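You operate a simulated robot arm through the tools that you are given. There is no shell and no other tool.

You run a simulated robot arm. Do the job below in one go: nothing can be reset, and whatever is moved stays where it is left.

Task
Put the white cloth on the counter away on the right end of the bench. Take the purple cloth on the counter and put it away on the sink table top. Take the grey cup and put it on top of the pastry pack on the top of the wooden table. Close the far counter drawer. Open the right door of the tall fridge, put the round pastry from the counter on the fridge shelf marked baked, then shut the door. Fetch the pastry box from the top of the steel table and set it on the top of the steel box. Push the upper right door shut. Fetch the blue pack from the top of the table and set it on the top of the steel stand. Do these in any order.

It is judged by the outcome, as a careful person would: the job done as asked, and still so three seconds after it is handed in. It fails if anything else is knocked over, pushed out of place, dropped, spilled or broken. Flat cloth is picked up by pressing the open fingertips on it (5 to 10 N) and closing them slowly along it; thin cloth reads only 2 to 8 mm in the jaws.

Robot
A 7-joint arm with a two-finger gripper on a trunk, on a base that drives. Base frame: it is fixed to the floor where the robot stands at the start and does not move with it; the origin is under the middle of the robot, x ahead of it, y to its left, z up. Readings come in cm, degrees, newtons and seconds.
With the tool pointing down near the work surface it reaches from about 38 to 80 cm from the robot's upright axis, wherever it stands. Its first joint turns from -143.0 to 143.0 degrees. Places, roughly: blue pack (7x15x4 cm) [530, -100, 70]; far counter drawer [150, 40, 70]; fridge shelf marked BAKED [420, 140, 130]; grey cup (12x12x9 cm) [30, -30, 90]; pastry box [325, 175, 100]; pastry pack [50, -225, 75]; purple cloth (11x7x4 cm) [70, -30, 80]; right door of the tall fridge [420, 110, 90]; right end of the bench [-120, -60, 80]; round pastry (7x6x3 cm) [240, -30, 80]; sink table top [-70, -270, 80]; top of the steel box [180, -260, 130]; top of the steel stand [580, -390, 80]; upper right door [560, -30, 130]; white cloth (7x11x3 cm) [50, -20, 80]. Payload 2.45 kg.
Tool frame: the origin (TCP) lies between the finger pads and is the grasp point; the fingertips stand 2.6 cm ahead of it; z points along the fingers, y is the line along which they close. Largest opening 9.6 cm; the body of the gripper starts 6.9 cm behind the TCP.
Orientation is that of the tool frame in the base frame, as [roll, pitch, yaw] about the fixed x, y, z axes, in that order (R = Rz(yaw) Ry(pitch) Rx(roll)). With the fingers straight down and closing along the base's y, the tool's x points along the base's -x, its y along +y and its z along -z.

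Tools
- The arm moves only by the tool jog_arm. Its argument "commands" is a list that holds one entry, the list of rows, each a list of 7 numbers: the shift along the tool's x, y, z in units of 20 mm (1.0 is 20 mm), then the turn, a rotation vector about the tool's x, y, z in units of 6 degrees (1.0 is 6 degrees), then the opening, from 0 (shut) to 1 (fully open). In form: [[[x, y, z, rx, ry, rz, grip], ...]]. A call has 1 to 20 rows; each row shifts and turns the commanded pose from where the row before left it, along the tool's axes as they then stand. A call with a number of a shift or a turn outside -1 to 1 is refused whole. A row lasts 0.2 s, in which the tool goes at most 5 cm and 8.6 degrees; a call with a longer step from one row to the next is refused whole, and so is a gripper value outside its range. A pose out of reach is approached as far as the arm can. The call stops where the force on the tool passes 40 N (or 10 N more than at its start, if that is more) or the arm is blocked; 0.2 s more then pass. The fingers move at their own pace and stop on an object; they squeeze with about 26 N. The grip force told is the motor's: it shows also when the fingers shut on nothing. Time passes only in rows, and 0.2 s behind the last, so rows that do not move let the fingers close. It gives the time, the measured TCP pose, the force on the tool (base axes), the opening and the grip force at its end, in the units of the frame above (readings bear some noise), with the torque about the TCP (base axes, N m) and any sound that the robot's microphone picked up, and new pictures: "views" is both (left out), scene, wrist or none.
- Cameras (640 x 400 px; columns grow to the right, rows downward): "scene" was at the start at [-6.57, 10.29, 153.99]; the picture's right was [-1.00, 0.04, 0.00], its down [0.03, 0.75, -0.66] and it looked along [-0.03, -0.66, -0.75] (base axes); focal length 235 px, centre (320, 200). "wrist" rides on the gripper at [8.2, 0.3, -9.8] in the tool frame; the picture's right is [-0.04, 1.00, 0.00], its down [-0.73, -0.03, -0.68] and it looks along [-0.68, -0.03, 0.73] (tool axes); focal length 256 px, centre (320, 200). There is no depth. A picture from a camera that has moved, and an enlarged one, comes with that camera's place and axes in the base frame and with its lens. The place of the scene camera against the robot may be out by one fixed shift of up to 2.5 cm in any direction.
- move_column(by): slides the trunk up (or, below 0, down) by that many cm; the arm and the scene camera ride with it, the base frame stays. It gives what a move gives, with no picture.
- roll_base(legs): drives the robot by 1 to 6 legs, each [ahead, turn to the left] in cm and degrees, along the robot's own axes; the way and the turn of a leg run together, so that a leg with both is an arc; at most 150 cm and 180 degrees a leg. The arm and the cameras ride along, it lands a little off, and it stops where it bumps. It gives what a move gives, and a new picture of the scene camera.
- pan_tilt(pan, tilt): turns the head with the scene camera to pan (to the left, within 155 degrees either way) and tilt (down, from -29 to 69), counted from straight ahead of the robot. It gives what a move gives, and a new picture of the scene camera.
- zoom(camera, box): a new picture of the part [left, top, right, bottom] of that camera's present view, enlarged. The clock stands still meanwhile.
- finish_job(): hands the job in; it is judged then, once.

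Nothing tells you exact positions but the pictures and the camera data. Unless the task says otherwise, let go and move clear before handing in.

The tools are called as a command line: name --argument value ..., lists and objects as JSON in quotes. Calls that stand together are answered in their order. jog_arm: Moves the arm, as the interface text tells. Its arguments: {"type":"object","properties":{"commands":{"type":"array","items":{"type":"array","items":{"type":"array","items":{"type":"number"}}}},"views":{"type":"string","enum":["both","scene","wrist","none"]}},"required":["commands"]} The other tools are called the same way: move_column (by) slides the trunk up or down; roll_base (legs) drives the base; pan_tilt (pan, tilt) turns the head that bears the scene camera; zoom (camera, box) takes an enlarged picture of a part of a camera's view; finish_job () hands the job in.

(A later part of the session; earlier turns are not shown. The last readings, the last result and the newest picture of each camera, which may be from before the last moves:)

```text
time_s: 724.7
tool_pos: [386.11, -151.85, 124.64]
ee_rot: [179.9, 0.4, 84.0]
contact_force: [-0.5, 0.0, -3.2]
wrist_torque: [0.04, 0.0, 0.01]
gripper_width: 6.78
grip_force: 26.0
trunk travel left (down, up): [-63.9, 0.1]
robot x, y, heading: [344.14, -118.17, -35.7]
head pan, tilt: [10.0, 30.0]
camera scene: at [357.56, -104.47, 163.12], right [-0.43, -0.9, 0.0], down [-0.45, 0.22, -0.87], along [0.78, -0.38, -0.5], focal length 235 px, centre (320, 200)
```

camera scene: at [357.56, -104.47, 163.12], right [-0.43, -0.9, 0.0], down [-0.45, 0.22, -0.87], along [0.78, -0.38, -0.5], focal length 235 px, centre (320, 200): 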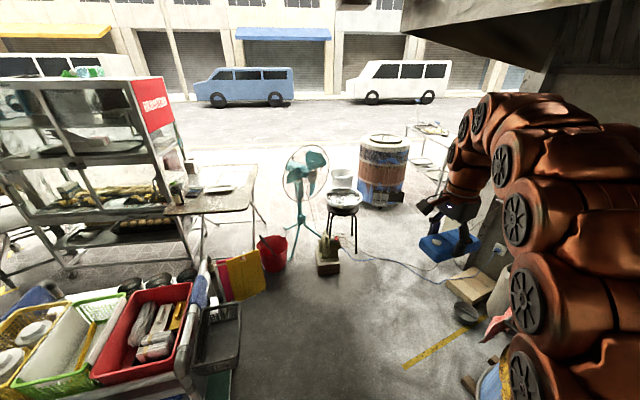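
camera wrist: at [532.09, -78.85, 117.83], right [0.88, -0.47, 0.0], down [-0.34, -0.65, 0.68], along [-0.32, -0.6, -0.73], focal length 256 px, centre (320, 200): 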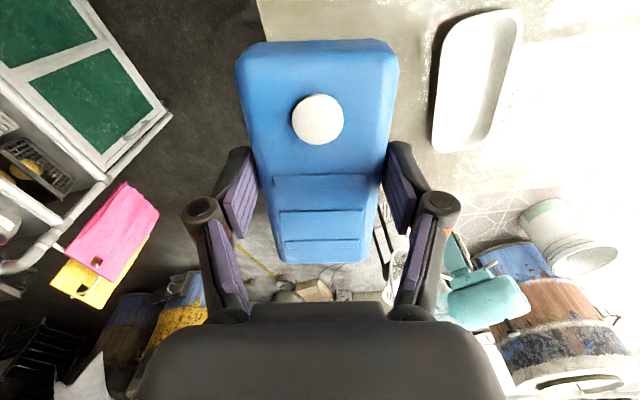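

roll_base --legs '[[0, -6.5], [129, 0], [0, -14], [80, 0]]'

pan_tilt --pan 10 --tilt 30

```text
time_s: 736.4
tool_pos: [513.2, -312.69, 124.49]
ee_rot: [179.9, 0.4, 64.7]
contact_force: [-0.4, 0.1, -3.1]
wrist_torque: [0.04, -0.05, 0.01]
gripper_width: 6.74
grip_force: 26.4
trunk travel left (down, up): [-63.9, 0.1]
robot x, y, heading: [484.67, -266.85, -55.0]
head pan, tilt: [10.0, 30.0]
camera scene: at [501.82, -258.95, 163.12], right [-0.71, -0.71, 0.0], down [-0.35, 0.35, -0.87], along [0.61, -0.61, -0.5], focal length 235 px, centre (320, 200)
```

scene: 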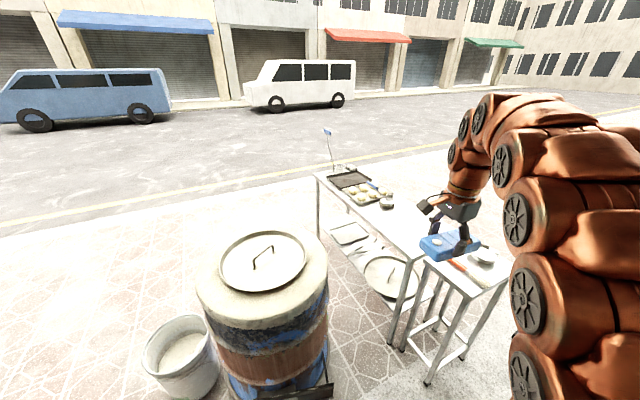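

```text
time_s: 737.0
tool_pos: [513.12, -312.75, 124.49]
ee_rot: [179.8, 0.3, 64.7]
contact_force: [0.2, 0.8, -3.3]
wrist_torque: [0.02, 0.01, -0.01]
gripper_width: 6.77
grip_force: 26.4
trunk travel left (down, up): [-63.9, 0.1]
robot x, y, heading: [484.73, -267.11, -54.8]
head pan, tilt: [10.0, 30.0]
camera scene: at [501.82, -258.96, 163.12], right [-0.71, -0.71, 0.0], down [-0.35, 0.35, -0.87], along [0.61, -0.61, -0.5], focal length 235 px, centre (320, 200)
```

scene: 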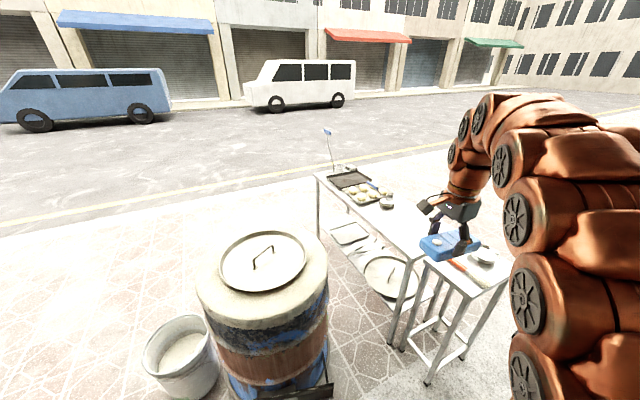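

roll_base --legs '[[0, -9], [47, 0]]'

jog_arm --commands '[[[0, 0, 0, 0, 0, 0, 0], [0, 0, 0, 0, 0, 0, 0]]]' --views "wrist"

pan_tilt --pan 25 --tilt 40

```text
time_s: 739.7
tool_pos: [512.52, -337.79, 124.53]
ee_rot: [179.8, 0.2, 51.5]
contact_force: [3.1, 1.6, -3.1]
wrist_torque: [0.03, 0.23, -0.01]
gripper_width: 6.76
grip_force: 26.7
trunk travel left (down, up): [-63.9, 0.1]
robot x, y, heading: [499.26, -285.59, -79.4]
head pan, tilt: [10.0, 30.0]
stopped in leg 2: the robot was blocked; the commanded pose is now the measured one
camera scene: at [518.5, -285.49, 163.06], right [-0.93, -0.36, 0.0], down [-0.18, 0.47, -0.87], along [0.31, -0.81, -0.5], focal length 235 px, centre (320, 200)
```

scene: 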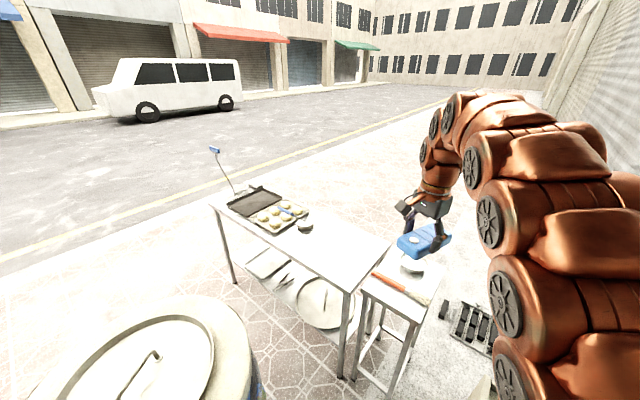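

```text
time_s: 740.3
tool_pos: [512.02, -337.86, 124.47]
ee_rot: [179.7, 0.0, 51.4]
contact_force: [-0.7, 0.5, -3.2]
wrist_torque: [0.03, 0.02, 0.01]
gripper_width: 6.77
grip_force: 26.0
trunk travel left (down, up): [-63.9, 0.1]
robot x, y, heading: [499.33, -285.12, -79.0]
head pan, tilt: [10.0, 30.0]
camera wrist: at [517.37, -331.65, 134.38], right [0.76, -0.65, 0.01], down [-0.48, -0.55, 0.68], along [-0.44, -0.52, -0.73], focal length 256 px, centre (320, 200)
```

wrist: 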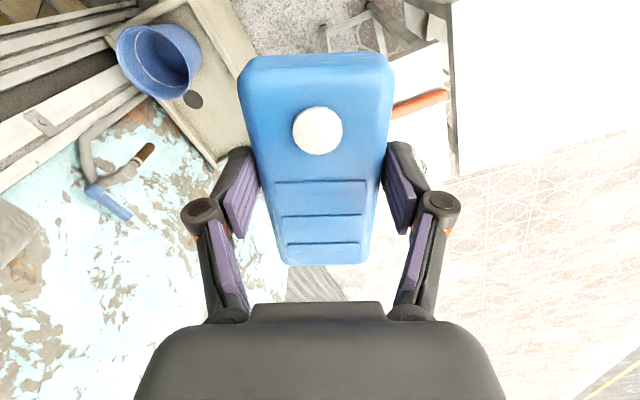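

```text
time_s: 741.0
tool_pos: [511.93, -337.88, 124.58]
ee_rot: [179.7, 0.1, 51.4]
contact_force: [-0.5, -0.1, -2.8]
wrist_torque: [0.05, -0.04, 0.02]
gripper_width: 6.77
grip_force: 25.8
trunk travel left (down, up): [-63.9, 0.1]
robot x, y, heading: [498.75, -285.35, -79.0]
head pan, tilt: [25.0, 40.0]
camera scene: at [519.83, -283.99, 161.59], right [-0.81, -0.59, 0.0], down [-0.38, 0.52, -0.77], along [0.45, -0.62, -0.64], focal length 235 px, centre (320, 200)
```

scene: 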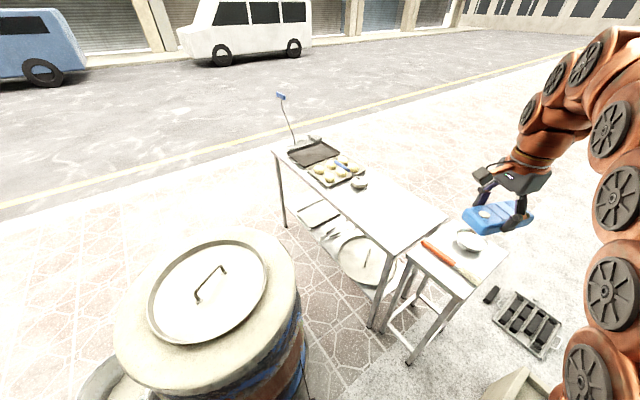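

roll_base --legs '[[-3, 0], [0, 52], [13, 0]]'

pan_tilt --pan 0 --tilt 55

```text
time_s: 745.3
tool_pos: [559.2, -310.13, 124.37]
ee_rot: [179.8, -0.2, 103.6]
contact_force: [-0.4, 0.7, -3.6]
wrist_torque: [0.09, -0.01, -0.01]
gripper_width: 6.78
grip_force: 26.1
trunk travel left (down, up): [-63.9, 0.1]
robot x, y, heading: [509.74, -287.84, -26.8]
head pan, tilt: [25.0, 40.0]
stopped in leg 3: the robot was blocked; the commanded pose is now the measured one
camera scene: at [520.89, -269.96, 161.59], right [-0.03, -1.0, 0.0], down [-0.64, 0.02, -0.77], along [0.77, -0.03, -0.64], focal length 235 px, centre (320, 200)
```

scene: 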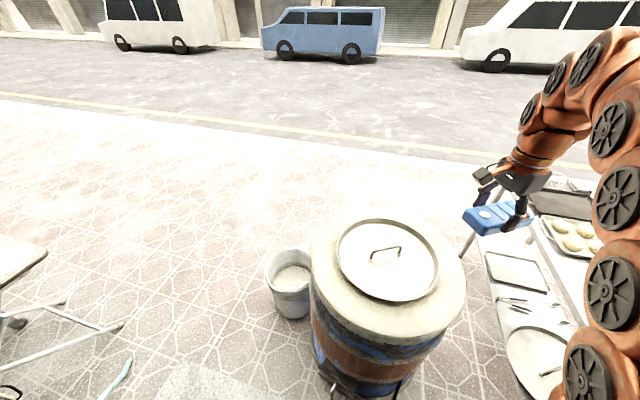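

```text
time_s: 746.2
tool_pos: [559.27, -310.12, 124.5]
ee_rot: [179.8, 0.0, 103.7]
contact_force: [1.1, 0.3, -3.2]
wrist_torque: [0.06, 0.0, -0.01]
gripper_width: 6.76
grip_force: 25.7
trunk travel left (down, up): [-63.9, 0.1]
robot x, y, heading: [509.92, -288.2, -26.8]
head pan, tilt: [0.0, 55.0]
camera scene: at [518.85, -272.94, 159.52], right [-0.45, -0.89, 0.0], down [-0.73, 0.37, -0.57], along [0.51, -0.26, -0.82], focal length 235 px, centre (320, 200)
```

scene: 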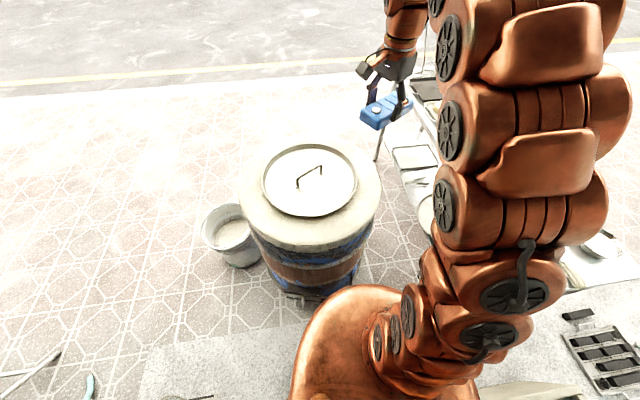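

roll_base --legs '[[-3, 0], [0, -39]]'

jog_arm --commands '[[[0, 0, 0, 0, 0, 0, 0], [0, 0, 0, 0, 0, 0, 0]]]' --views "wrist"

pan_tilt --pan 15 --tilt 45

```text
time_s: 748.8
tool_pos: [531.71, -334.92, 124.4]
ee_rot: [179.9, 0.0, 64.5]
contact_force: [0.4, -0.3, -3.2]
wrist_torque: [0.03, -0.03, -0.02]
gripper_width: 6.75
grip_force: 25.6
trunk travel left (down, up): [-63.9, 0.1]
robot x, y, heading: [507.1, -287.11, -66.0]
head pan, tilt: [0.0, 55.0]
camera scene: at [523.49, -281.42, 159.52], right [-0.91, -0.41, 0.0], down [-0.33, 0.75, -0.57], along [0.23, -0.52, -0.82], focal length 235 px, centre (320, 200)
```

scene: 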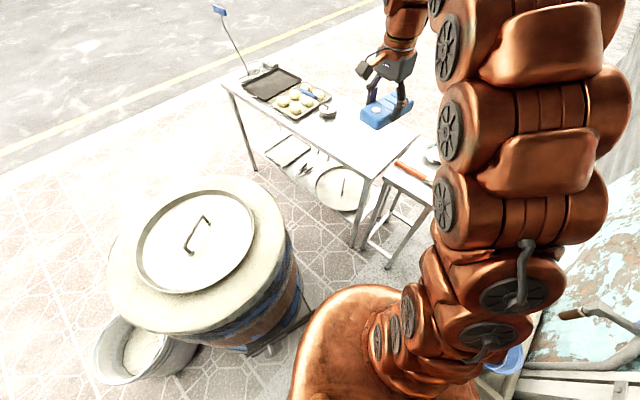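

```text
time_s: 749.4
tool_pos: [531.64, -334.93, 124.43]
ee_rot: [179.8, 0.0, 64.6]
contact_force: [0.7, -0.1, -3.2]
wrist_torque: [0.04, -0.03, 0.0]
gripper_width: 6.77
grip_force: 26.4
trunk travel left (down, up): [-63.9, 0.1]
robot x, y, heading: [506.98, -286.42, -66.0]
head pan, tilt: [0.0, 55.0]
camera wrist: at [535.51, -327.69, 134.33], right [0.89, -0.46, 0.0], down [-0.34, -0.65, 0.68], along [-0.31, -0.6, -0.73], focal length 256 px, centre (320, 200)
```

wrist: 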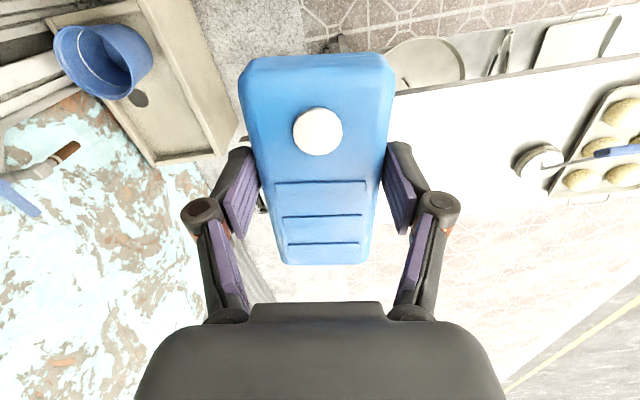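

```text
time_s: 750.2
tool_pos: [531.63, -334.9, 124.43]
ee_rot: [179.7, 0.1, 64.6]
contact_force: [0.1, -0.2, -2.6]
wrist_torque: [0.04, -0.04, -0.02]
gripper_width: 6.77
grip_force: 26.2
trunk travel left (down, up): [-63.9, 0.1]
robot x, y, heading: [507.12, -286.71, -65.9]
head pan, tilt: [15.0, 45.0]
camera scene: at [525.67, -281.16, 160.86], right [-0.78, -0.63, 0.0], down [-0.45, 0.55, -0.71], along [0.45, -0.55, -0.71], focal length 235 px, centre (320, 200)
```

scene: 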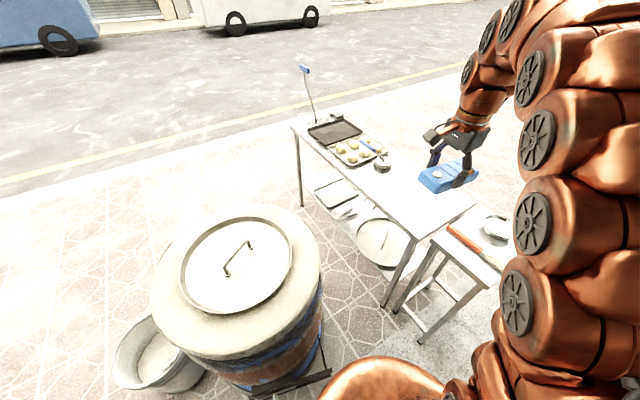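

roll_base --legs '[[4, 0]]'

jog_arm --commands '[[[-0.4, 0, 1, 0, 0, 0, 0], [-0.4, 0, 1, 0, 0, 0, 0], [-0.4, 0, 1, 0, 0, 0, 0], [-0.4, 0, 1, 0, 0, 0, 0], [-0.4, 0, 1, 0, 0, 0, 0], [-0.4, 0, 1, 0, 0, 0, 0], [-0.4, 0, 1, 0, 0, 0, 0], [-0.4, 0, 1, 0, 0, 0, 0], [-0.4, 0, 1, 0, 0, 0, 0], [-0.4, 0, 1, 0, 0, 0, 0], [0, 0, 0, 0, 0, 0, 0]]]' --views "both"

```text
time_s: 751.1
tool_pos: [533.23, -338.56, 124.43]
ee_rot: [179.7, 0.0, 64.6]
contact_force: [-0.7, -0.1, -3.0]
wrist_torque: [0.0, -0.07, -0.02]
gripper_width: 6.75
grip_force: 25.8
trunk travel left (down, up): [-63.9, 0.1]
robot x, y, heading: [508.88, -291.0, -66.2]
head pan, tilt: [15.0, 45.0]
camera scene: at [527.31, -284.83, 160.86], right [-0.78, -0.63, 0.0], down [-0.45, 0.55, -0.71], along [0.45, -0.55, -0.71], focal length 235 px, centre (320, 200)
```

scene: 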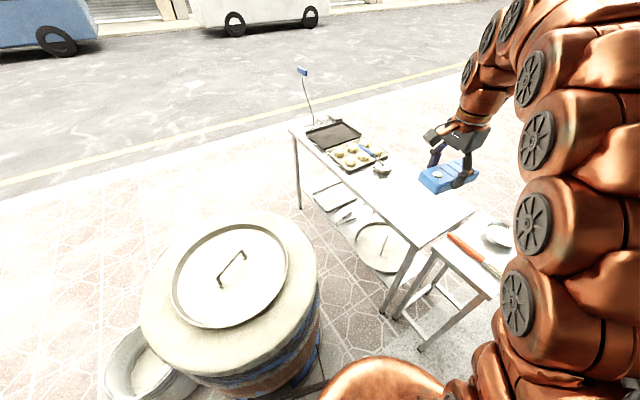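

```text
time_s: 753.5
tool_pos: [529.94, -345.86, 104.42]
ee_rot: [179.6, 0.0, 64.6]
contact_force: [-0.7, -0.2, -2.7]
wrist_torque: [0.04, -0.03, -0.01]
gripper_width: 6.76
grip_force: 25.7
trunk travel left (down, up): [-63.9, 0.1]
robot x, y, heading: [508.58, -290.73, -65.9]
head pan, tilt: [15.0, 45.0]
camera scene: at [527.32, -284.88, 160.86], right [-0.78, -0.63, 0.0], down [-0.45, 0.55, -0.71], along [0.45, -0.55, -0.71], focal length 235 px, centre (320, 200)
camera wrist: at [533.75, -338.69, 114.25], right [0.89, -0.47, 0.0], down [-0.34, -0.65, 0.68], along [-0.31, -0.6, -0.73], focal length 256 px, centre (320, 200)
```

scene: 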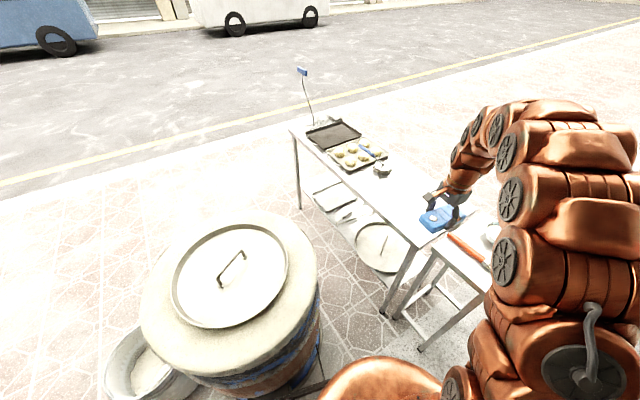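
wrist: 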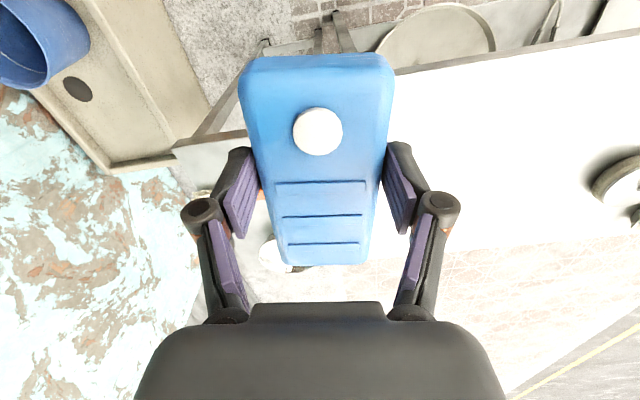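

jog_arm --commands '[[[-0.68, 0.944, 0.75, 0, 0, 0, 0], [-0.68, 0.944, 0.75, 0, 0, 0, 0], [-0.68, 0.944, 0.75, 0, 0, 0, 0], [-0.68, 0.944, 0.75, 0, 0, 0, 0], [-0.68, 0.944, 0.75, 0, 0, 0, 0], [-0.68, 0.944, 0.75, 0, 0, 0, 0], [-0.68, 0.944, 0.75, 0, 0, 0, 0], [-0.68, 0.944, 0.75, 0, 0, 0, 0], [0, 0, 0, 0, 0, 0, 0]]]' --views "both"

zoom --camera "scene" --box '[340, 140, 540, 280]'

```text
time_s: 755.5
tool_pos: [539.15, -362.36, 92.46]
ee_rot: [179.8, -0.1, 64.6]
contact_force: [-0.5, 0.1, -2.8]
wrist_torque: [0.05, -0.04, 0.03]
gripper_width: 6.75
grip_force: 26.1
trunk travel left (down, up): [-63.9, 0.1]
robot x, y, heading: [508.69, -290.05, -65.9]
head pan, tilt: [15.0, 45.0]
camera scene: at [527.34, -284.9, 160.86], right [-0.78, -0.63, 0.0], down [-0.45, 0.55, -0.71], along [0.44, -0.55, -0.71], focal length 235 px, centre (320, 200)
camera wrist: at [542.91, -355.13, 102.23], right [0.89, -0.47, 0.0], down [-0.34, -0.65, 0.68], along [-0.31, -0.6, -0.73], focal length 256 px, centre (320, 200)
```

scene: 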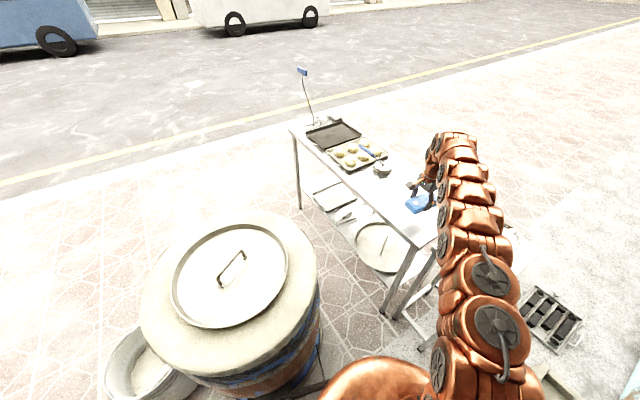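
wrist: 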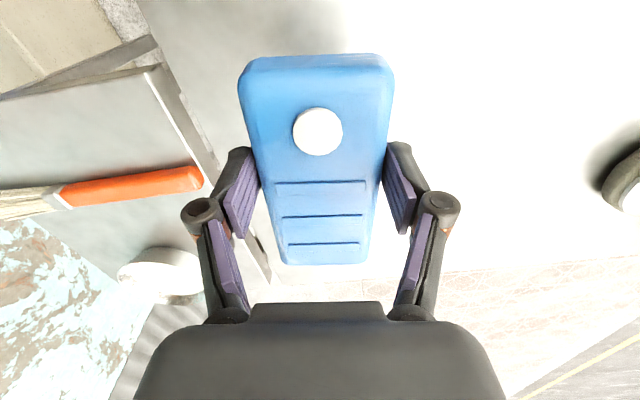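

```text
2.86 times, centred on (440, 210) of scene
camera zoom: at [527.34, -284.9, 160.86], right [-0.78, -0.63, 0.0], down [-0.45, 0.55, -0.71], along [0.44, -0.55, -0.71], focal length 671 px, centre (-23, 171)
```

zoom: 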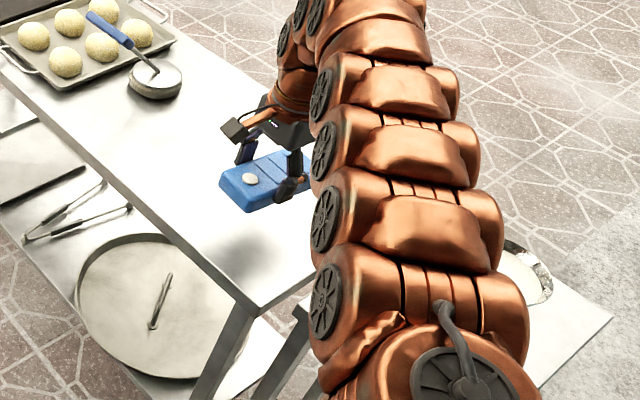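

jog_arm --commands '[[[0, 0, 1, 0, 0, 0, 0], [0, 0, 1, 0, 0, 0, 0], [0, 0, 0.6, 0, 0, 0, 0], [0, 0, 0, 0, 0, 0, 0]]]' --views "none"

jog_arm --commands '[[[0, 0, 0.25, 0, 0, 0, 0], [0, 0, 0.25, 0, 0, 0, 0], [0, 0, 0, 0, 0, 0, 0]]]' --views "wrist"

```text
time_s: 756.5
tool_pos: [538.94, -362.34, 87.18]
ee_rot: [179.8, -0.1, 64.4]
contact_force: [0.1, 0.8, -2.9]
wrist_torque: [0.02, 0.0, 0.02]
gripper_width: 6.76
grip_force: 26.3
trunk travel left (down, up): [-63.9, 0.1]
robot x, y, heading: [509.11, -290.46, -66.2]
head pan, tilt: [15.0, 45.0]
```

```text
time_s: 757.3
tool_pos: [538.83, -362.34, 86.2]
ee_rot: [179.7, 0.0, 64.5]
contact_force: [0.1, 0.8, -3.2]
wrist_torque: [0.07, -0.02, -0.03]
gripper_width: 6.77
grip_force: 25.7
trunk travel left (down, up): [-63.9, 0.1]
robot x, y, heading: [508.83, -290.41, -65.9]
head pan, tilt: [15.0, 45.0]
camera wrist: at [542.77, -355.1, 96.11], right [0.88, -0.47, 0.0], down [-0.34, -0.65, 0.68], along [-0.31, -0.6, -0.73], focal length 256 px, centre (320, 200)
```

wrist: 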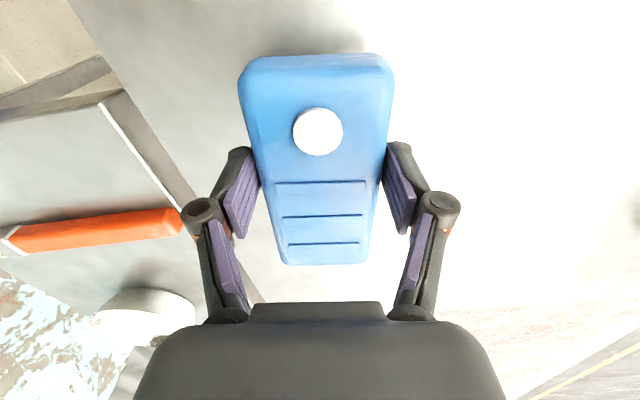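

jog_arm --commands '[[[0, 0, 0.2, 0, 0, 0, 0], [0, 0, 0.2, 0, 0, 0, 0], [0, 0, 0, 0, 0, 0, 0]]]' --views "none"

jog_arm --commands '[[[0, 0, 0.15, 0, 0, 0, 0], [0, 0, 0.1, 0, 0, 0, 0], [0, 0, 0, 0, 0, 0, 0]]]' --views "none"

```text
time_s: 758.1
tool_pos: [538.73, -362.27, 85.48]
ee_rot: [179.8, -0.2, 64.5]
contact_force: [-0.3, -0.5, -2.9]
wrist_torque: [0.03, -0.05, 0.06]
gripper_width: 6.78
grip_force: 25.9
trunk travel left (down, up): [-63.9, 0.1]
robot x, y, heading: [508.61, -290.72, -65.7]
head pan, tilt: [15.0, 45.0]
```

```text
time_s: 758.9
tool_pos: [538.99, -362.28, 84.93]
ee_rot: [179.8, 0.1, 64.5]
contact_force: [-0.4, 1.0, -3.5]
wrist_torque: [0.05, -0.05, -0.02]
gripper_width: 6.77
grip_force: 26.1
trunk travel left (down, up): [-63.9, 0.1]
robot x, y, heading: [508.81, -290.74, -66.1]
head pan, tilt: [15.0, 45.0]
```

jog_arm --commands '[[[0, 0, 0.15, 0, 0, 0, 0], [0, 0, 0.1, 0, 0, 0, 0], [0, 0, 0, 0, 0, 0, 0]]]' --views "none"

jog_arm --commands '[[[0, 0, 0.12, 0, 0, 0, 0], [0, 0, 0, 0, 0, 0, 0]]]' --views "none"

```text
time_s: 759.7
tool_pos: [538.94, -362.24, 84.44]
ee_rot: [179.7, 0.0, 64.6]
contact_force: [0.4, -0.4, -2.9]
wrist_torque: [0.04, -0.01, 0.01]
gripper_width: 6.79
grip_force: 26.1
trunk travel left (down, up): [-63.9, 0.1]
robot x, y, heading: [508.67, -290.37, -65.9]
head pan, tilt: [15.0, 45.0]
```

```text
time_s: 760.3
tool_pos: [538.96, -362.23, 84.22]
ee_rot: [179.8, 0.1, 64.5]
contact_force: [-0.5, 0.6, -2.0]
wrist_torque: [-0.02, 0.08, -0.01]
gripper_width: 6.78
grip_force: 26.2
trunk travel left (down, up): [-63.9, 0.1]
robot x, y, heading: [508.78, -290.62, -65.8]
head pan, tilt: [15.0, 45.0]
```

jog_arm --commands '[[[0, 0, 0.12, 0, 0, 0, 0], [0, 0, 0, 0, 0, 0, 0]]]' --views "none"

jog_arm --commands '[[[0, 0, 0.12, 0, 0, 0, 0], [0, 0, 0, 0, 0, 0, 0]]]' --views "wrist"

```text
time_s: 760.9
tool_pos: [538.99, -362.19, 84.04]
ee_rot: [179.7, 0.1, 64.6]
contact_force: [1.8, 2.0, 6.5]
wrist_torque: [-0.56, 0.43, 0.06]
gripper_width: 6.8
grip_force: 26.0
trunk travel left (down, up): [-63.9, 0.1]
robot x, y, heading: [509.06, -290.33, -66.3]
head pan, tilt: [15.0, 45.0]
```

```text
time_s: 761.5
tool_pos: [539.09, -362.24, 83.93]
ee_rot: [179.5, 0.2, 64.5]
contact_force: [3.6, 0.9, 19.9]
wrist_torque: [-0.04, -0.13, -0.01]
gripper_width: 6.78
grip_force: 26.0
trunk travel left (down, up): [-63.9, 0.1]
robot x, y, heading: [508.78, -290.4, -66.1]
head pan, tilt: [15.0, 45.0]
camera wrist: at [542.8, -354.97, 93.8], right [0.89, -0.47, 0.01], down [-0.35, -0.65, 0.68], along [-0.31, -0.6, -0.73], focal length 256 px, centre (320, 200)
```

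wrist: 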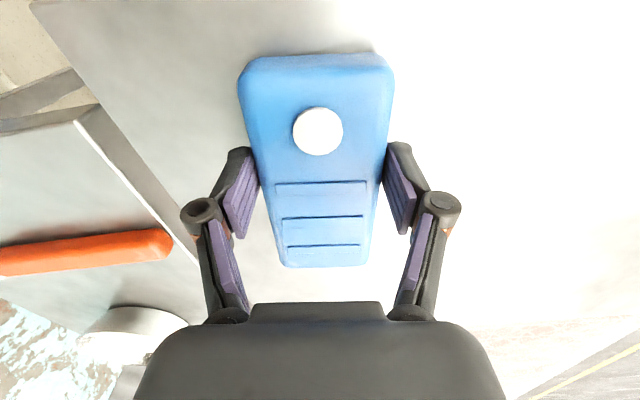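

The pack is on the stand. Release and rise straight up.

jog_arm --commands '[[[0, 0, -0.08, 0, 0, 0, 0.6], [0, 0, 0, 0, 0, 0, 0.75], [0, 0, 0, 0, 0, 0, 0.82], [0, 0, 0, 0, 0, 0, 0.85], [0, 0, 0, 0, 0, 0, 0.85], [0, 0, -0.4, 0, 0, 0, 0.85], [0, 0, -0.7, 0, 0, 0, 0.85], [0, 0, -1, 0, 0, 0, 0.85], [0, 0, -1, 0, 0, 0, 0.85], [0.7, -0.5, -1, 0, 0, 0, 0.85], [0.7, -0.7, -1, 0, 0, 0, 0.85], [0.7, -0.7, -1, 0, 0, 0, 0.85], [0.7, -0.7, -1, 0, 0, 0, 0.85], [0.7, -0.7, -1, 0, 0, 0, 0.85], [0.7, -0.7, -1, 0, 0, 0, 0.85], [0.7, -0.7, -1, 0, 0, 0, 0.85], [0, 0, 0, 0, 0, 0, 0.85]]]' --views "both"

zoom --camera "scene" --box '[260, 60, 560, 350]'

```text
time_s: 765.1
tool_pos: [534.5, -349.33, 103.92]
ee_rot: [179.7, 0.1, 64.5]
contact_force: [-0.9, 0.0, 0.8]
wrist_torque: [-0.01, 0.01, -0.03]
gripper_width: 8.17
grip_force: 0.0
trunk travel left (down, up): [-63.9, 0.1]
robot x, y, heading: [509.14, -290.6, -66.0]
head pan, tilt: [15.0, 45.0]
camera scene: at [527.31, -284.84, 160.86], right [-0.78, -0.63, 0.0], down [-0.45, 0.55, -0.71], along [0.45, -0.55, -0.71], focal length 235 px, centre (320, 200)
camera wrist: at [538.31, -341.99, 113.88], right [0.88, -0.47, 0.0], down [-0.35, -0.65, 0.68], along [-0.31, -0.6, -0.73], focal length 256 px, centre (320, 200)
```

scene: 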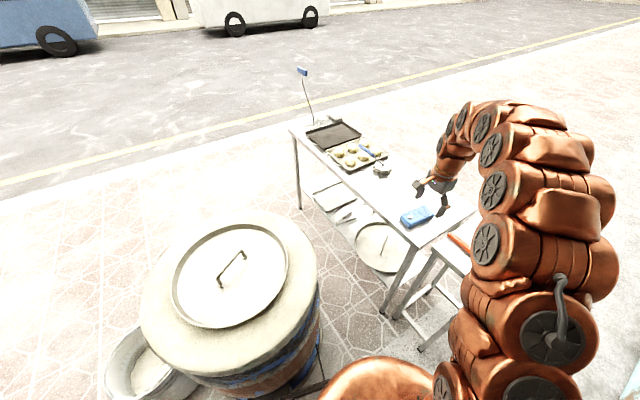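
wrist: 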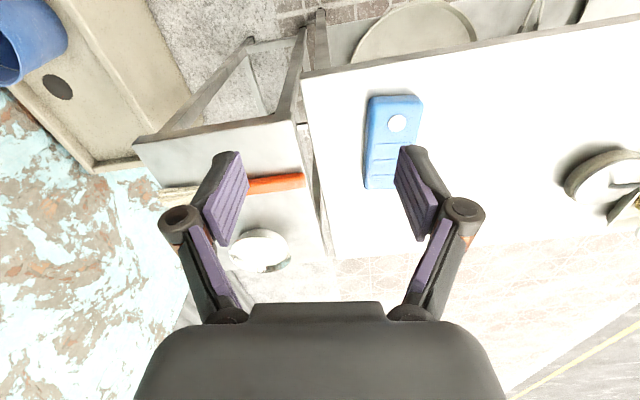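

```text
1.38 times, centred on (410, 205) of scene
camera zoom: at [527.31, -284.84, 160.86], right [-0.78, -0.63, 0.0], down [-0.45, 0.55, -0.71], along [0.45, -0.55, -0.71], focal length 324 px, centre (196, 193)
```

zoom: 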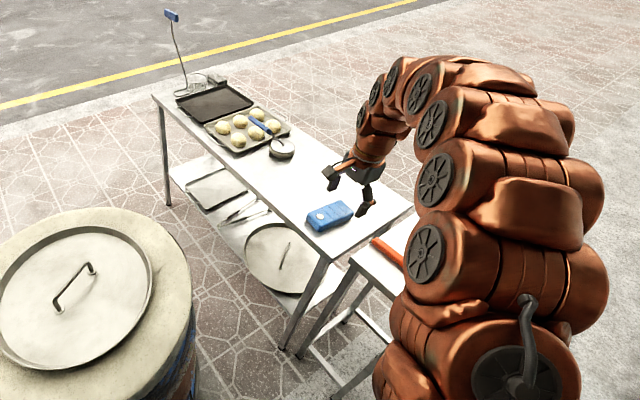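

jog_arm --commands '[[[0.7, -0.3, -1, 0, 0, 0, 0.5], [0.7, -0.3, -1, 0, 0, 0, 0.5], [0.7, -0.3, -1, 0, 0, 0, 0.5], [0.7, -0.3, -1, 0, 0, 0, 0.5], [0.7, -0.3, -1, 0, 0, 0, 0.5], [0.7, -0.3, -1, 0, 0, 0, 0.3], [0.5, 0, -1, 0, 0, 0, 0.3], [0, 0, -1, 0, 0, 0, 0.3], [0, 0, -1, 0, 0, 0, 0.3], [0, 0, -1, 0, 0, 0, 0.3], [0, 0, 0, 0, 0, 0, 0.3]]]' --views "none"

roll_base --legs '[[-26, 0], [0, 100], [0, 99]]'

pan_tilt --pan 0 --tilt 35

```text
time_s: 767.5
tool_pos: [535.11, -339.16, 124.23]
ee_rot: [179.8, -0.1, 64.5]
contact_force: [-0.1, -0.8, 0.0]
wrist_torque: [0.0, 0.02, 0.04]
gripper_width: 2.89
grip_force: 0.1
trunk travel left (down, up): [-63.9, 0.1]
robot x, y, heading: [508.98, -290.18, -65.8]
head pan, tilt: [15.0, 45.0]
```

```text
time_s: 777.8
tool_pos: [457.29, -229.25, 124.3]
ee_rot: [179.8, -0.1, -96.1]
contact_force: [0.3, 0.6, -0.2]
wrist_torque: [0.02, 0.02, -0.03]
gripper_width: 2.87
grip_force: 0.1
trunk travel left (down, up): [-63.9, 0.1]
robot x, y, heading: [498.0, -266.55, 133.0]
head pan, tilt: [15.0, 45.0]
camera scene: at [480.21, -278.42, 160.86], right [0.53, 0.85, 0.0], down [0.6, -0.37, -0.71], along [-0.6, 0.37, -0.71], focal length 235 px, centre (320, 200)
```

scene: 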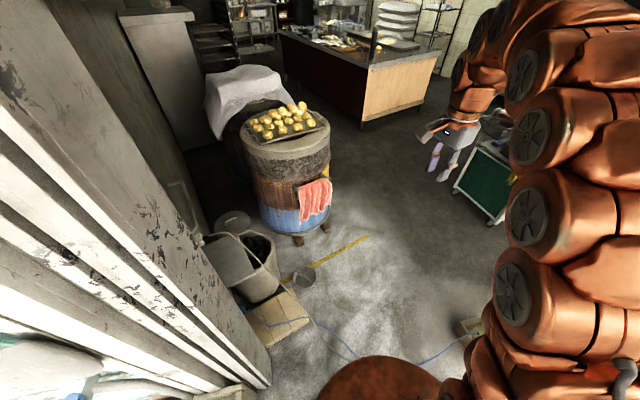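

```text
time_s: 778.5
tool_pos: [457.29, -229.21, 124.23]
ee_rot: [179.8, -0.1, -96.2]
contact_force: [-0.2, 0.1, -0.5]
wrist_torque: [-0.03, 0.03, -0.02]
gripper_width: 2.87
grip_force: 0.1
trunk travel left (down, up): [-63.9, 0.1]
robot x, y, heading: [497.84, -266.72, 133.3]
head pan, tilt: [0.0, 35.0]
camera scene: at [481.08, -276.29, 162.34], right [0.73, 0.69, 0.0], down [0.39, -0.42, -0.82], along [-0.56, 0.6, -0.57], focal length 235 px, centre (320, 200)
```

scene: 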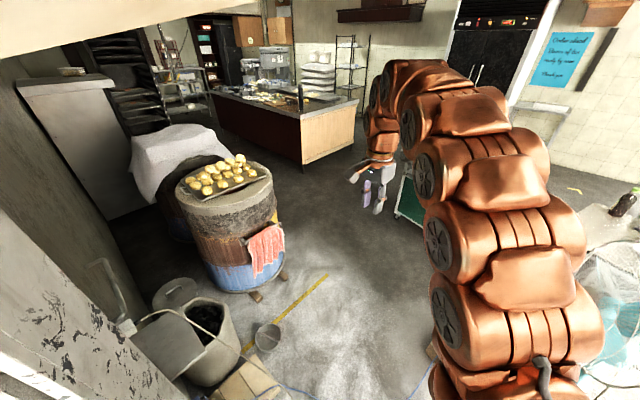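

roll_base --legs '[[85, 0], [0, 5], [129, 0], [0, -43.5], [150, 0], [28, 0]]'

```text
time_s: 780.9
tool_pos: [433.17, -203.51, 123.88]
ee_rot: [179.8, -0.4, -95.9]
contact_force: [0.2, 0.7, -0.8]
wrist_torque: [-0.01, 0.03, 0.0]
gripper_width: 2.89
grip_force: 0.1
trunk travel left (down, up): [-63.9, 0.1]
robot x, y, heading: [474.49, -241.42, 133.8]
head pan, tilt: [0.0, 35.0]
stopped in leg 1: the robot was blocked; the commanded pose is now the measured one
camera scene: at [459.0, -252.78, 162.46], right [0.69, 0.72, 0.0], down [0.41, -0.4, -0.82], along [-0.59, 0.56, -0.58], focal length 235 px, centre (320, 200)
```

scene: 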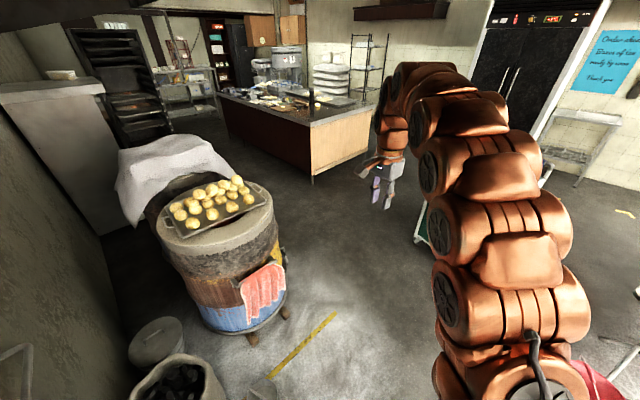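

pan_tilt --pan -75 --tilt 50

pan_tilt --pan 40 --tilt 55

```text
time_s: 782.4
tool_pos: [432.56, -203.18, 123.6]
ee_rot: [-179.9, -0.4, -96.1]
contact_force: [0.3, -0.7, -0.3]
wrist_torque: [-0.02, 0.0, 0.0]
gripper_width: 2.9
grip_force: 0.0
trunk travel left (down, up): [-63.9, 0.1]
robot x, y, heading: [474.32, -241.21, 133.6]
head pan, tilt: [-75.0, 50.0]
camera scene: at [467.46, -251.0, 160.17], right [0.85, -0.52, 0.0], down [-0.4, -0.65, -0.64], along [0.33, 0.55, -0.77], focal length 235 px, centre (320, 200)
```

scene: 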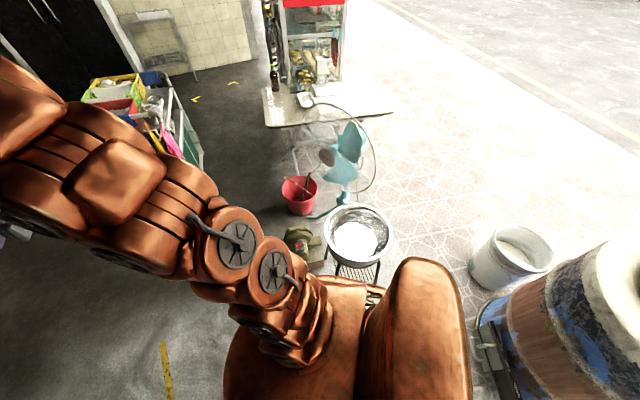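

```text
time_s: 784.3
tool_pos: [432.52, -203.32, 123.57]
ee_rot: [-179.8, -0.4, -96.0]
contact_force: [0.2, 0.2, 0.7]
wrist_torque: [-0.04, -0.03, 0.01]
gripper_width: 2.87
grip_force: 0.0
trunk travel left (down, up): [-63.9, 0.1]
robot x, y, heading: [474.59, -241.1, 133.3]
head pan, tilt: [40.0, 55.0]
camera scene: at [456.29, -256.77, 159.52], right [0.11, 0.99, 0.0], down [0.81, -0.09, -0.57], along [-0.57, 0.06, -0.82], focal length 235 px, centre (320, 200)
```

scene: 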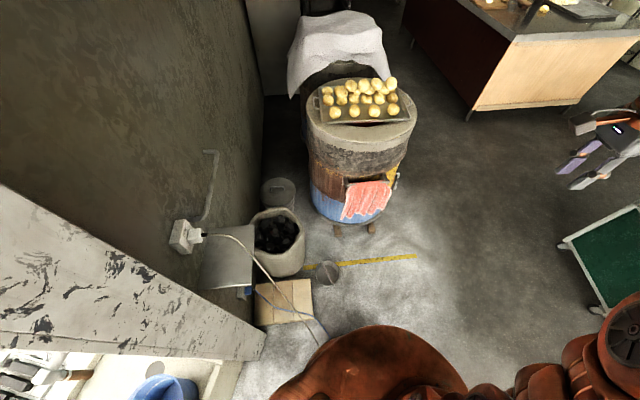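

pan_tilt --pan -85 --tilt 65

zoom --camera "scene" --box '[200, 40, 520, 300]'

```text
time_s: 786.4
tool_pos: [432.43, -203.39, 123.49]
ee_rot: [-179.8, -0.4, -96.1]
contact_force: [0.1, -0.2, -1.0]
wrist_torque: [0.01, -0.01, 0.01]
gripper_width: 2.9
grip_force: 0.0
trunk travel left (down, up): [-63.9, 0.1]
robot x, y, heading: [474.3, -241.33, 133.8]
head pan, tilt: [-85.0, 65.0]
camera scene: at [467.47, -253.01, 158.36], right [0.75, -0.66, 0.0], down [-0.6, -0.68, -0.42], along [0.28, 0.32, -0.91], focal length 235 px, centre (320, 200)
```

scene: 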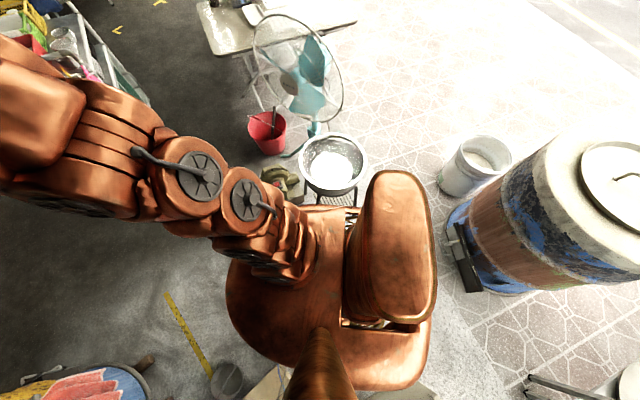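

```text
1.54 times, centred on (360, 170) of scene
camera zoom: at [467.47, -253.01, 158.36], right [0.75, -0.66, 0.0], down [-0.6, -0.68, -0.42], along [0.28, 0.32, -0.91], focal length 361 px, centre (258, 246)
```

zoom: 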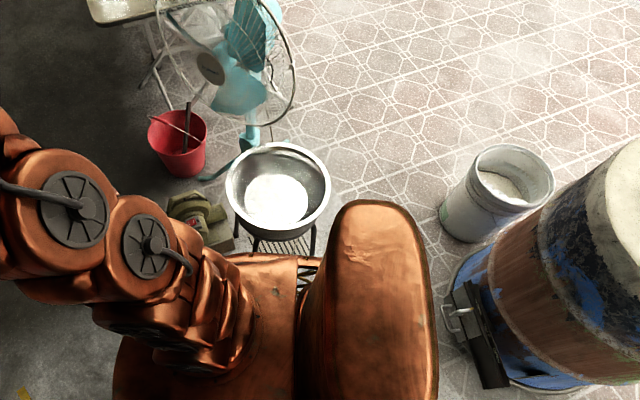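

roll_base --legs '[[-10, 0], [0, 15], [50, 0]]'

pan_tilt --pan -110 --tilt 35

zoom --camera "scene" --box '[180, 60, 480, 260]'

```text
time_s: 789.6
tool_pos: [416.05, -213.35, 123.6]
ee_rot: [-179.8, -0.5, -81.0]
contact_force: [-0.7, 0.3, 0.1]
wrist_torque: [-0.01, -0.01, 0.0]
gripper_width: 2.88
grip_force: 0.0
trunk travel left (down, up): [-63.9, 0.1]
robot x, y, heading: [466.5, -239.79, 148.5]
head pan, tilt: [-85.0, 65.0]
stopped in leg 3: the robot was blocked; the commanded pose is now the measured one
camera scene: at [464.08, -252.87, 158.47], right [0.9, -0.43, -0.01], down [-0.4, -0.81, -0.43], along [0.18, 0.39, -0.9], focal length 235 px, centre (320, 200)
```

scene: 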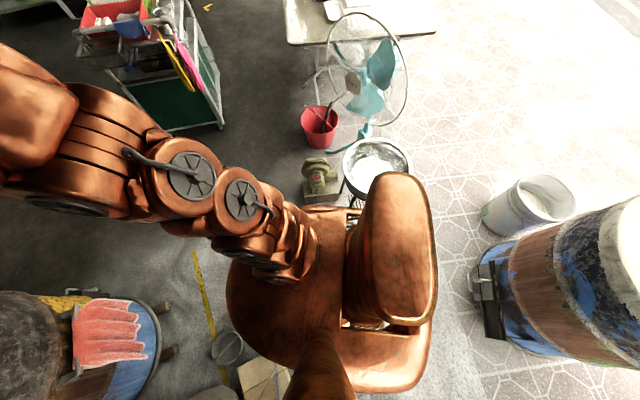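

```text
time_s: 790.6
tool_pos: [416.02, -213.51, 123.28]
ee_rot: [-179.7, -0.4, -81.2]
contact_force: [0.6, -0.2, -0.8]
wrist_torque: [-0.01, 0.01, 0.02]
gripper_width: 2.86
grip_force: 0.1
trunk travel left (down, up): [-63.9, 0.1]
robot x, y, heading: [466.71, -239.66, 148.5]
head pan, tilt: [-110.0, 35.0]
camera scene: at [467.35, -252.76, 162.26], right [0.63, -0.78, -0.01], down [-0.45, -0.35, -0.82], along [0.64, 0.52, -0.57], focal length 235 px, centre (320, 200)
```

scene: 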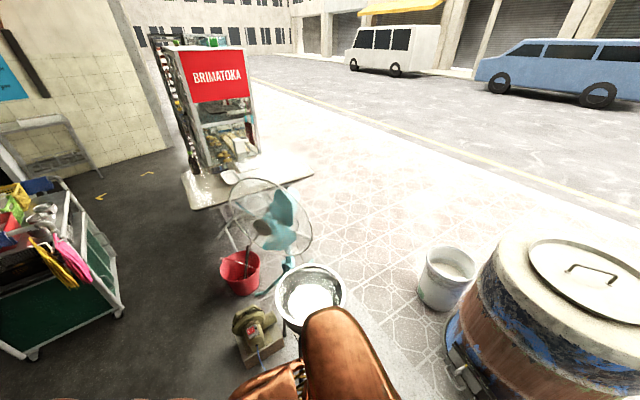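

```text
2.00 times, centred on (330, 160) of scene
camera zoom: at [467.35, -252.76, 162.26], right [0.63, -0.78, -0.01], down [-0.45, -0.35, -0.82], along [0.64, 0.52, -0.57], focal length 470 px, centre (300, 280)
```

zoom: 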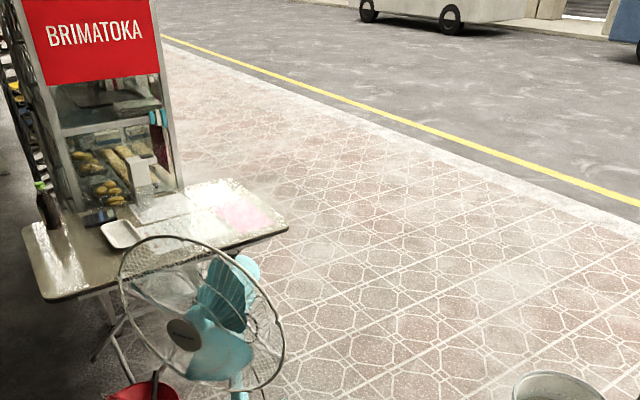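

pan_tilt --pan 0 --tilt 69

pan_tilt --pan 60 --tilt 65

pan_tilt --pan -60 --tilt 69

```text
time_s: 792.5
tool_pos: [415.92, -212.9, 123.28]
ee_rot: [-179.7, -0.7, -81.4]
contact_force: [0.6, 1.9, 0.3]
wrist_torque: [-0.08, 0.06, -0.01]
gripper_width: 2.89
grip_force: 0.0
trunk travel left (down, up): [-63.9, 0.1]
robot x, y, heading: [466.44, -239.38, 148.5]
head pan, tilt: [0.0, 68.8]
camera scene: at [455.67, -254.88, 157.87], right [0.49, 0.87, 0.0], down [0.82, -0.46, -0.34], along [-0.3, 0.16, -0.94], focal length 235 px, centre (320, 200)
```

scene: 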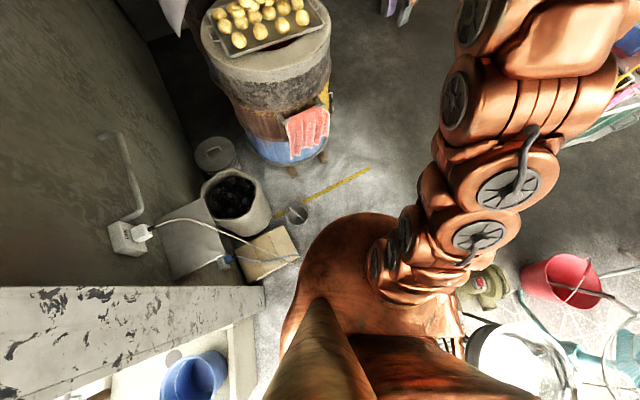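

```text
time_s: 793.8
tool_pos: [416.58, -212.83, 123.56]
ee_rot: [180.0, -0.8, -81.1]
contact_force: [-0.5, 0.8, 0.2]
wrist_torque: [-0.01, -0.04, 0.04]
gripper_width: 2.91
grip_force: 0.1
trunk travel left (down, up): [-63.9, 0.1]
robot x, y, heading: [466.51, -239.18, 148.5]
head pan, tilt: [60.0, 65.0]
camera scene: at [458.03, -257.8, 158.73], right [-0.38, 0.92, 0.0], down [0.85, 0.35, -0.39], along [-0.36, -0.15, -0.92], focal length 235 px, centre (320, 200)
```

scene: 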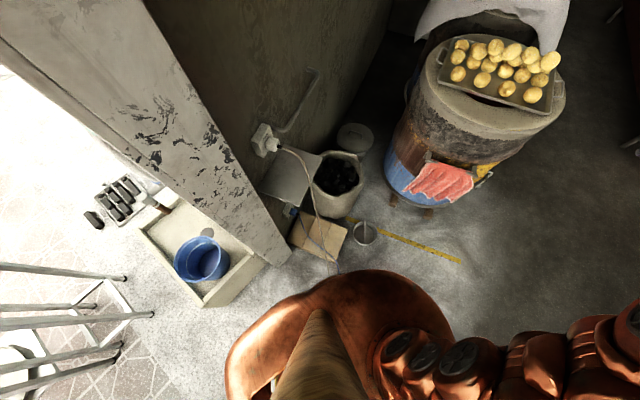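

```text
time_s: 795.8
tool_pos: [415.98, -213.55, 123.36]
ee_rot: [-179.5, -0.5, -81.3]
contact_force: [-0.3, 0.1, -0.2]
wrist_torque: [0.02, 0.03, 0.0]
gripper_width: 2.86
grip_force: 0.1
trunk travel left (down, up): [-63.9, 0.1]
robot x, y, heading: [466.53, -239.08, 148.5]
head pan, tilt: [-60.0, 68.8]
camera scene: at [462.3, -253.76, 158.14], right [1.0, 0.0, -0.01], down [0.0, -0.93, -0.37], along [-0.01, 0.37, -0.93], focal length 235 px, centre (320, 200)
```

scene: 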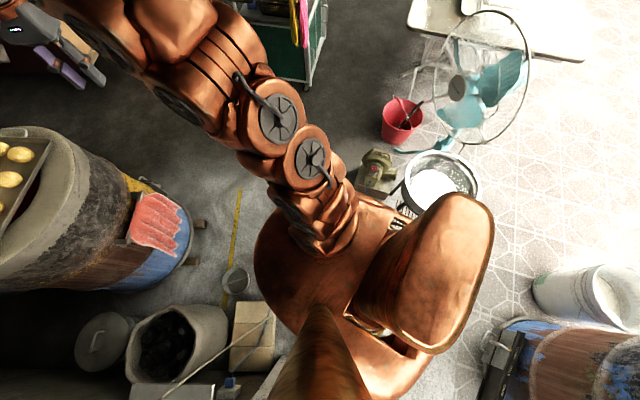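

roll_base --legs '[[-2, 0], [0, -24], [45, 0]]'

```text
time_s: 797.6
tool_pos: [425.26, -194.05, 117.88]
ee_rot: [-177.3, -3.0, -100.5]
contact_force: [0.9, -0.1, -0.1]
wrist_torque: [0.0, 0.07, -0.01]
gripper_width: 2.9
grip_force: 0.1
trunk travel left (down, up): [-63.9, 0.1]
robot x, y, heading: [468.65, -240.45, 129.9]
head pan, tilt: [-60.0, 68.8]
stopped in leg 2: the robot was blocked; the commanded pose is now the measured one
camera scene: at [462.16, -255.1, 158.37], right [0.95, -0.31, -0.03], down [-0.3, -0.88, -0.38], along [0.09, 0.37, -0.93], focal length 235 px, centre (320, 200)
```

scene: 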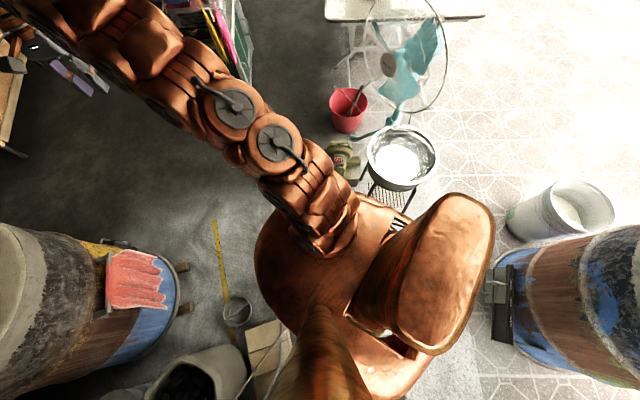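

roll_base --legs '[[-33, 0]]'

pan_tilt --pan 30 --tilt 55

```text
time_s: 799.8
tool_pos: [446.09, -219.37, 118.24]
ee_rot: [-176.9, -2.8, -100.5]
contact_force: [-0.3, 0.4, -0.3]
wrist_torque: [-0.01, 0.01, -0.01]
gripper_width: 2.89
grip_force: 0.0
trunk travel left (down, up): [-63.9, 0.1]
robot x, y, heading: [489.62, -266.33, 129.9]
head pan, tilt: [-60.0, 68.8]
camera scene: at [479.56, -276.48, 157.98], right [0.94, -0.35, 0.0], down [-0.32, -0.87, -0.36], along [0.13, 0.34, -0.93], focal length 235 px, centre (320, 200)
```

scene: 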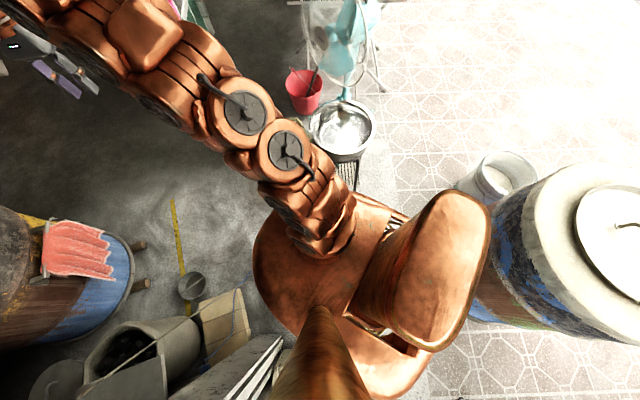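

```text
time_s: 801.5
tool_pos: [446.0, -219.4, 118.25]
ee_rot: [-177.1, -2.9, -100.5]
contact_force: [0.2, 0.2, 0.5]
wrist_torque: [-0.01, 0.03, -0.01]
gripper_width: 2.87
grip_force: 0.1
trunk travel left (down, up): [-63.9, 0.1]
robot x, y, heading: [489.22, -266.1, 129.9]
head pan, tilt: [30.0, 55.0]
camera scene: at [470.87, -279.23, 159.52], right [0.35, 0.94, 0.0], down [0.77, -0.28, -0.57], along [-0.54, 0.2, -0.82], focal length 235 px, centre (320, 200)
```

scene: 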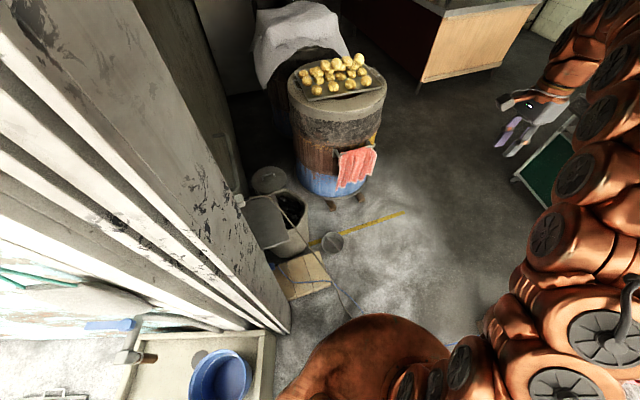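

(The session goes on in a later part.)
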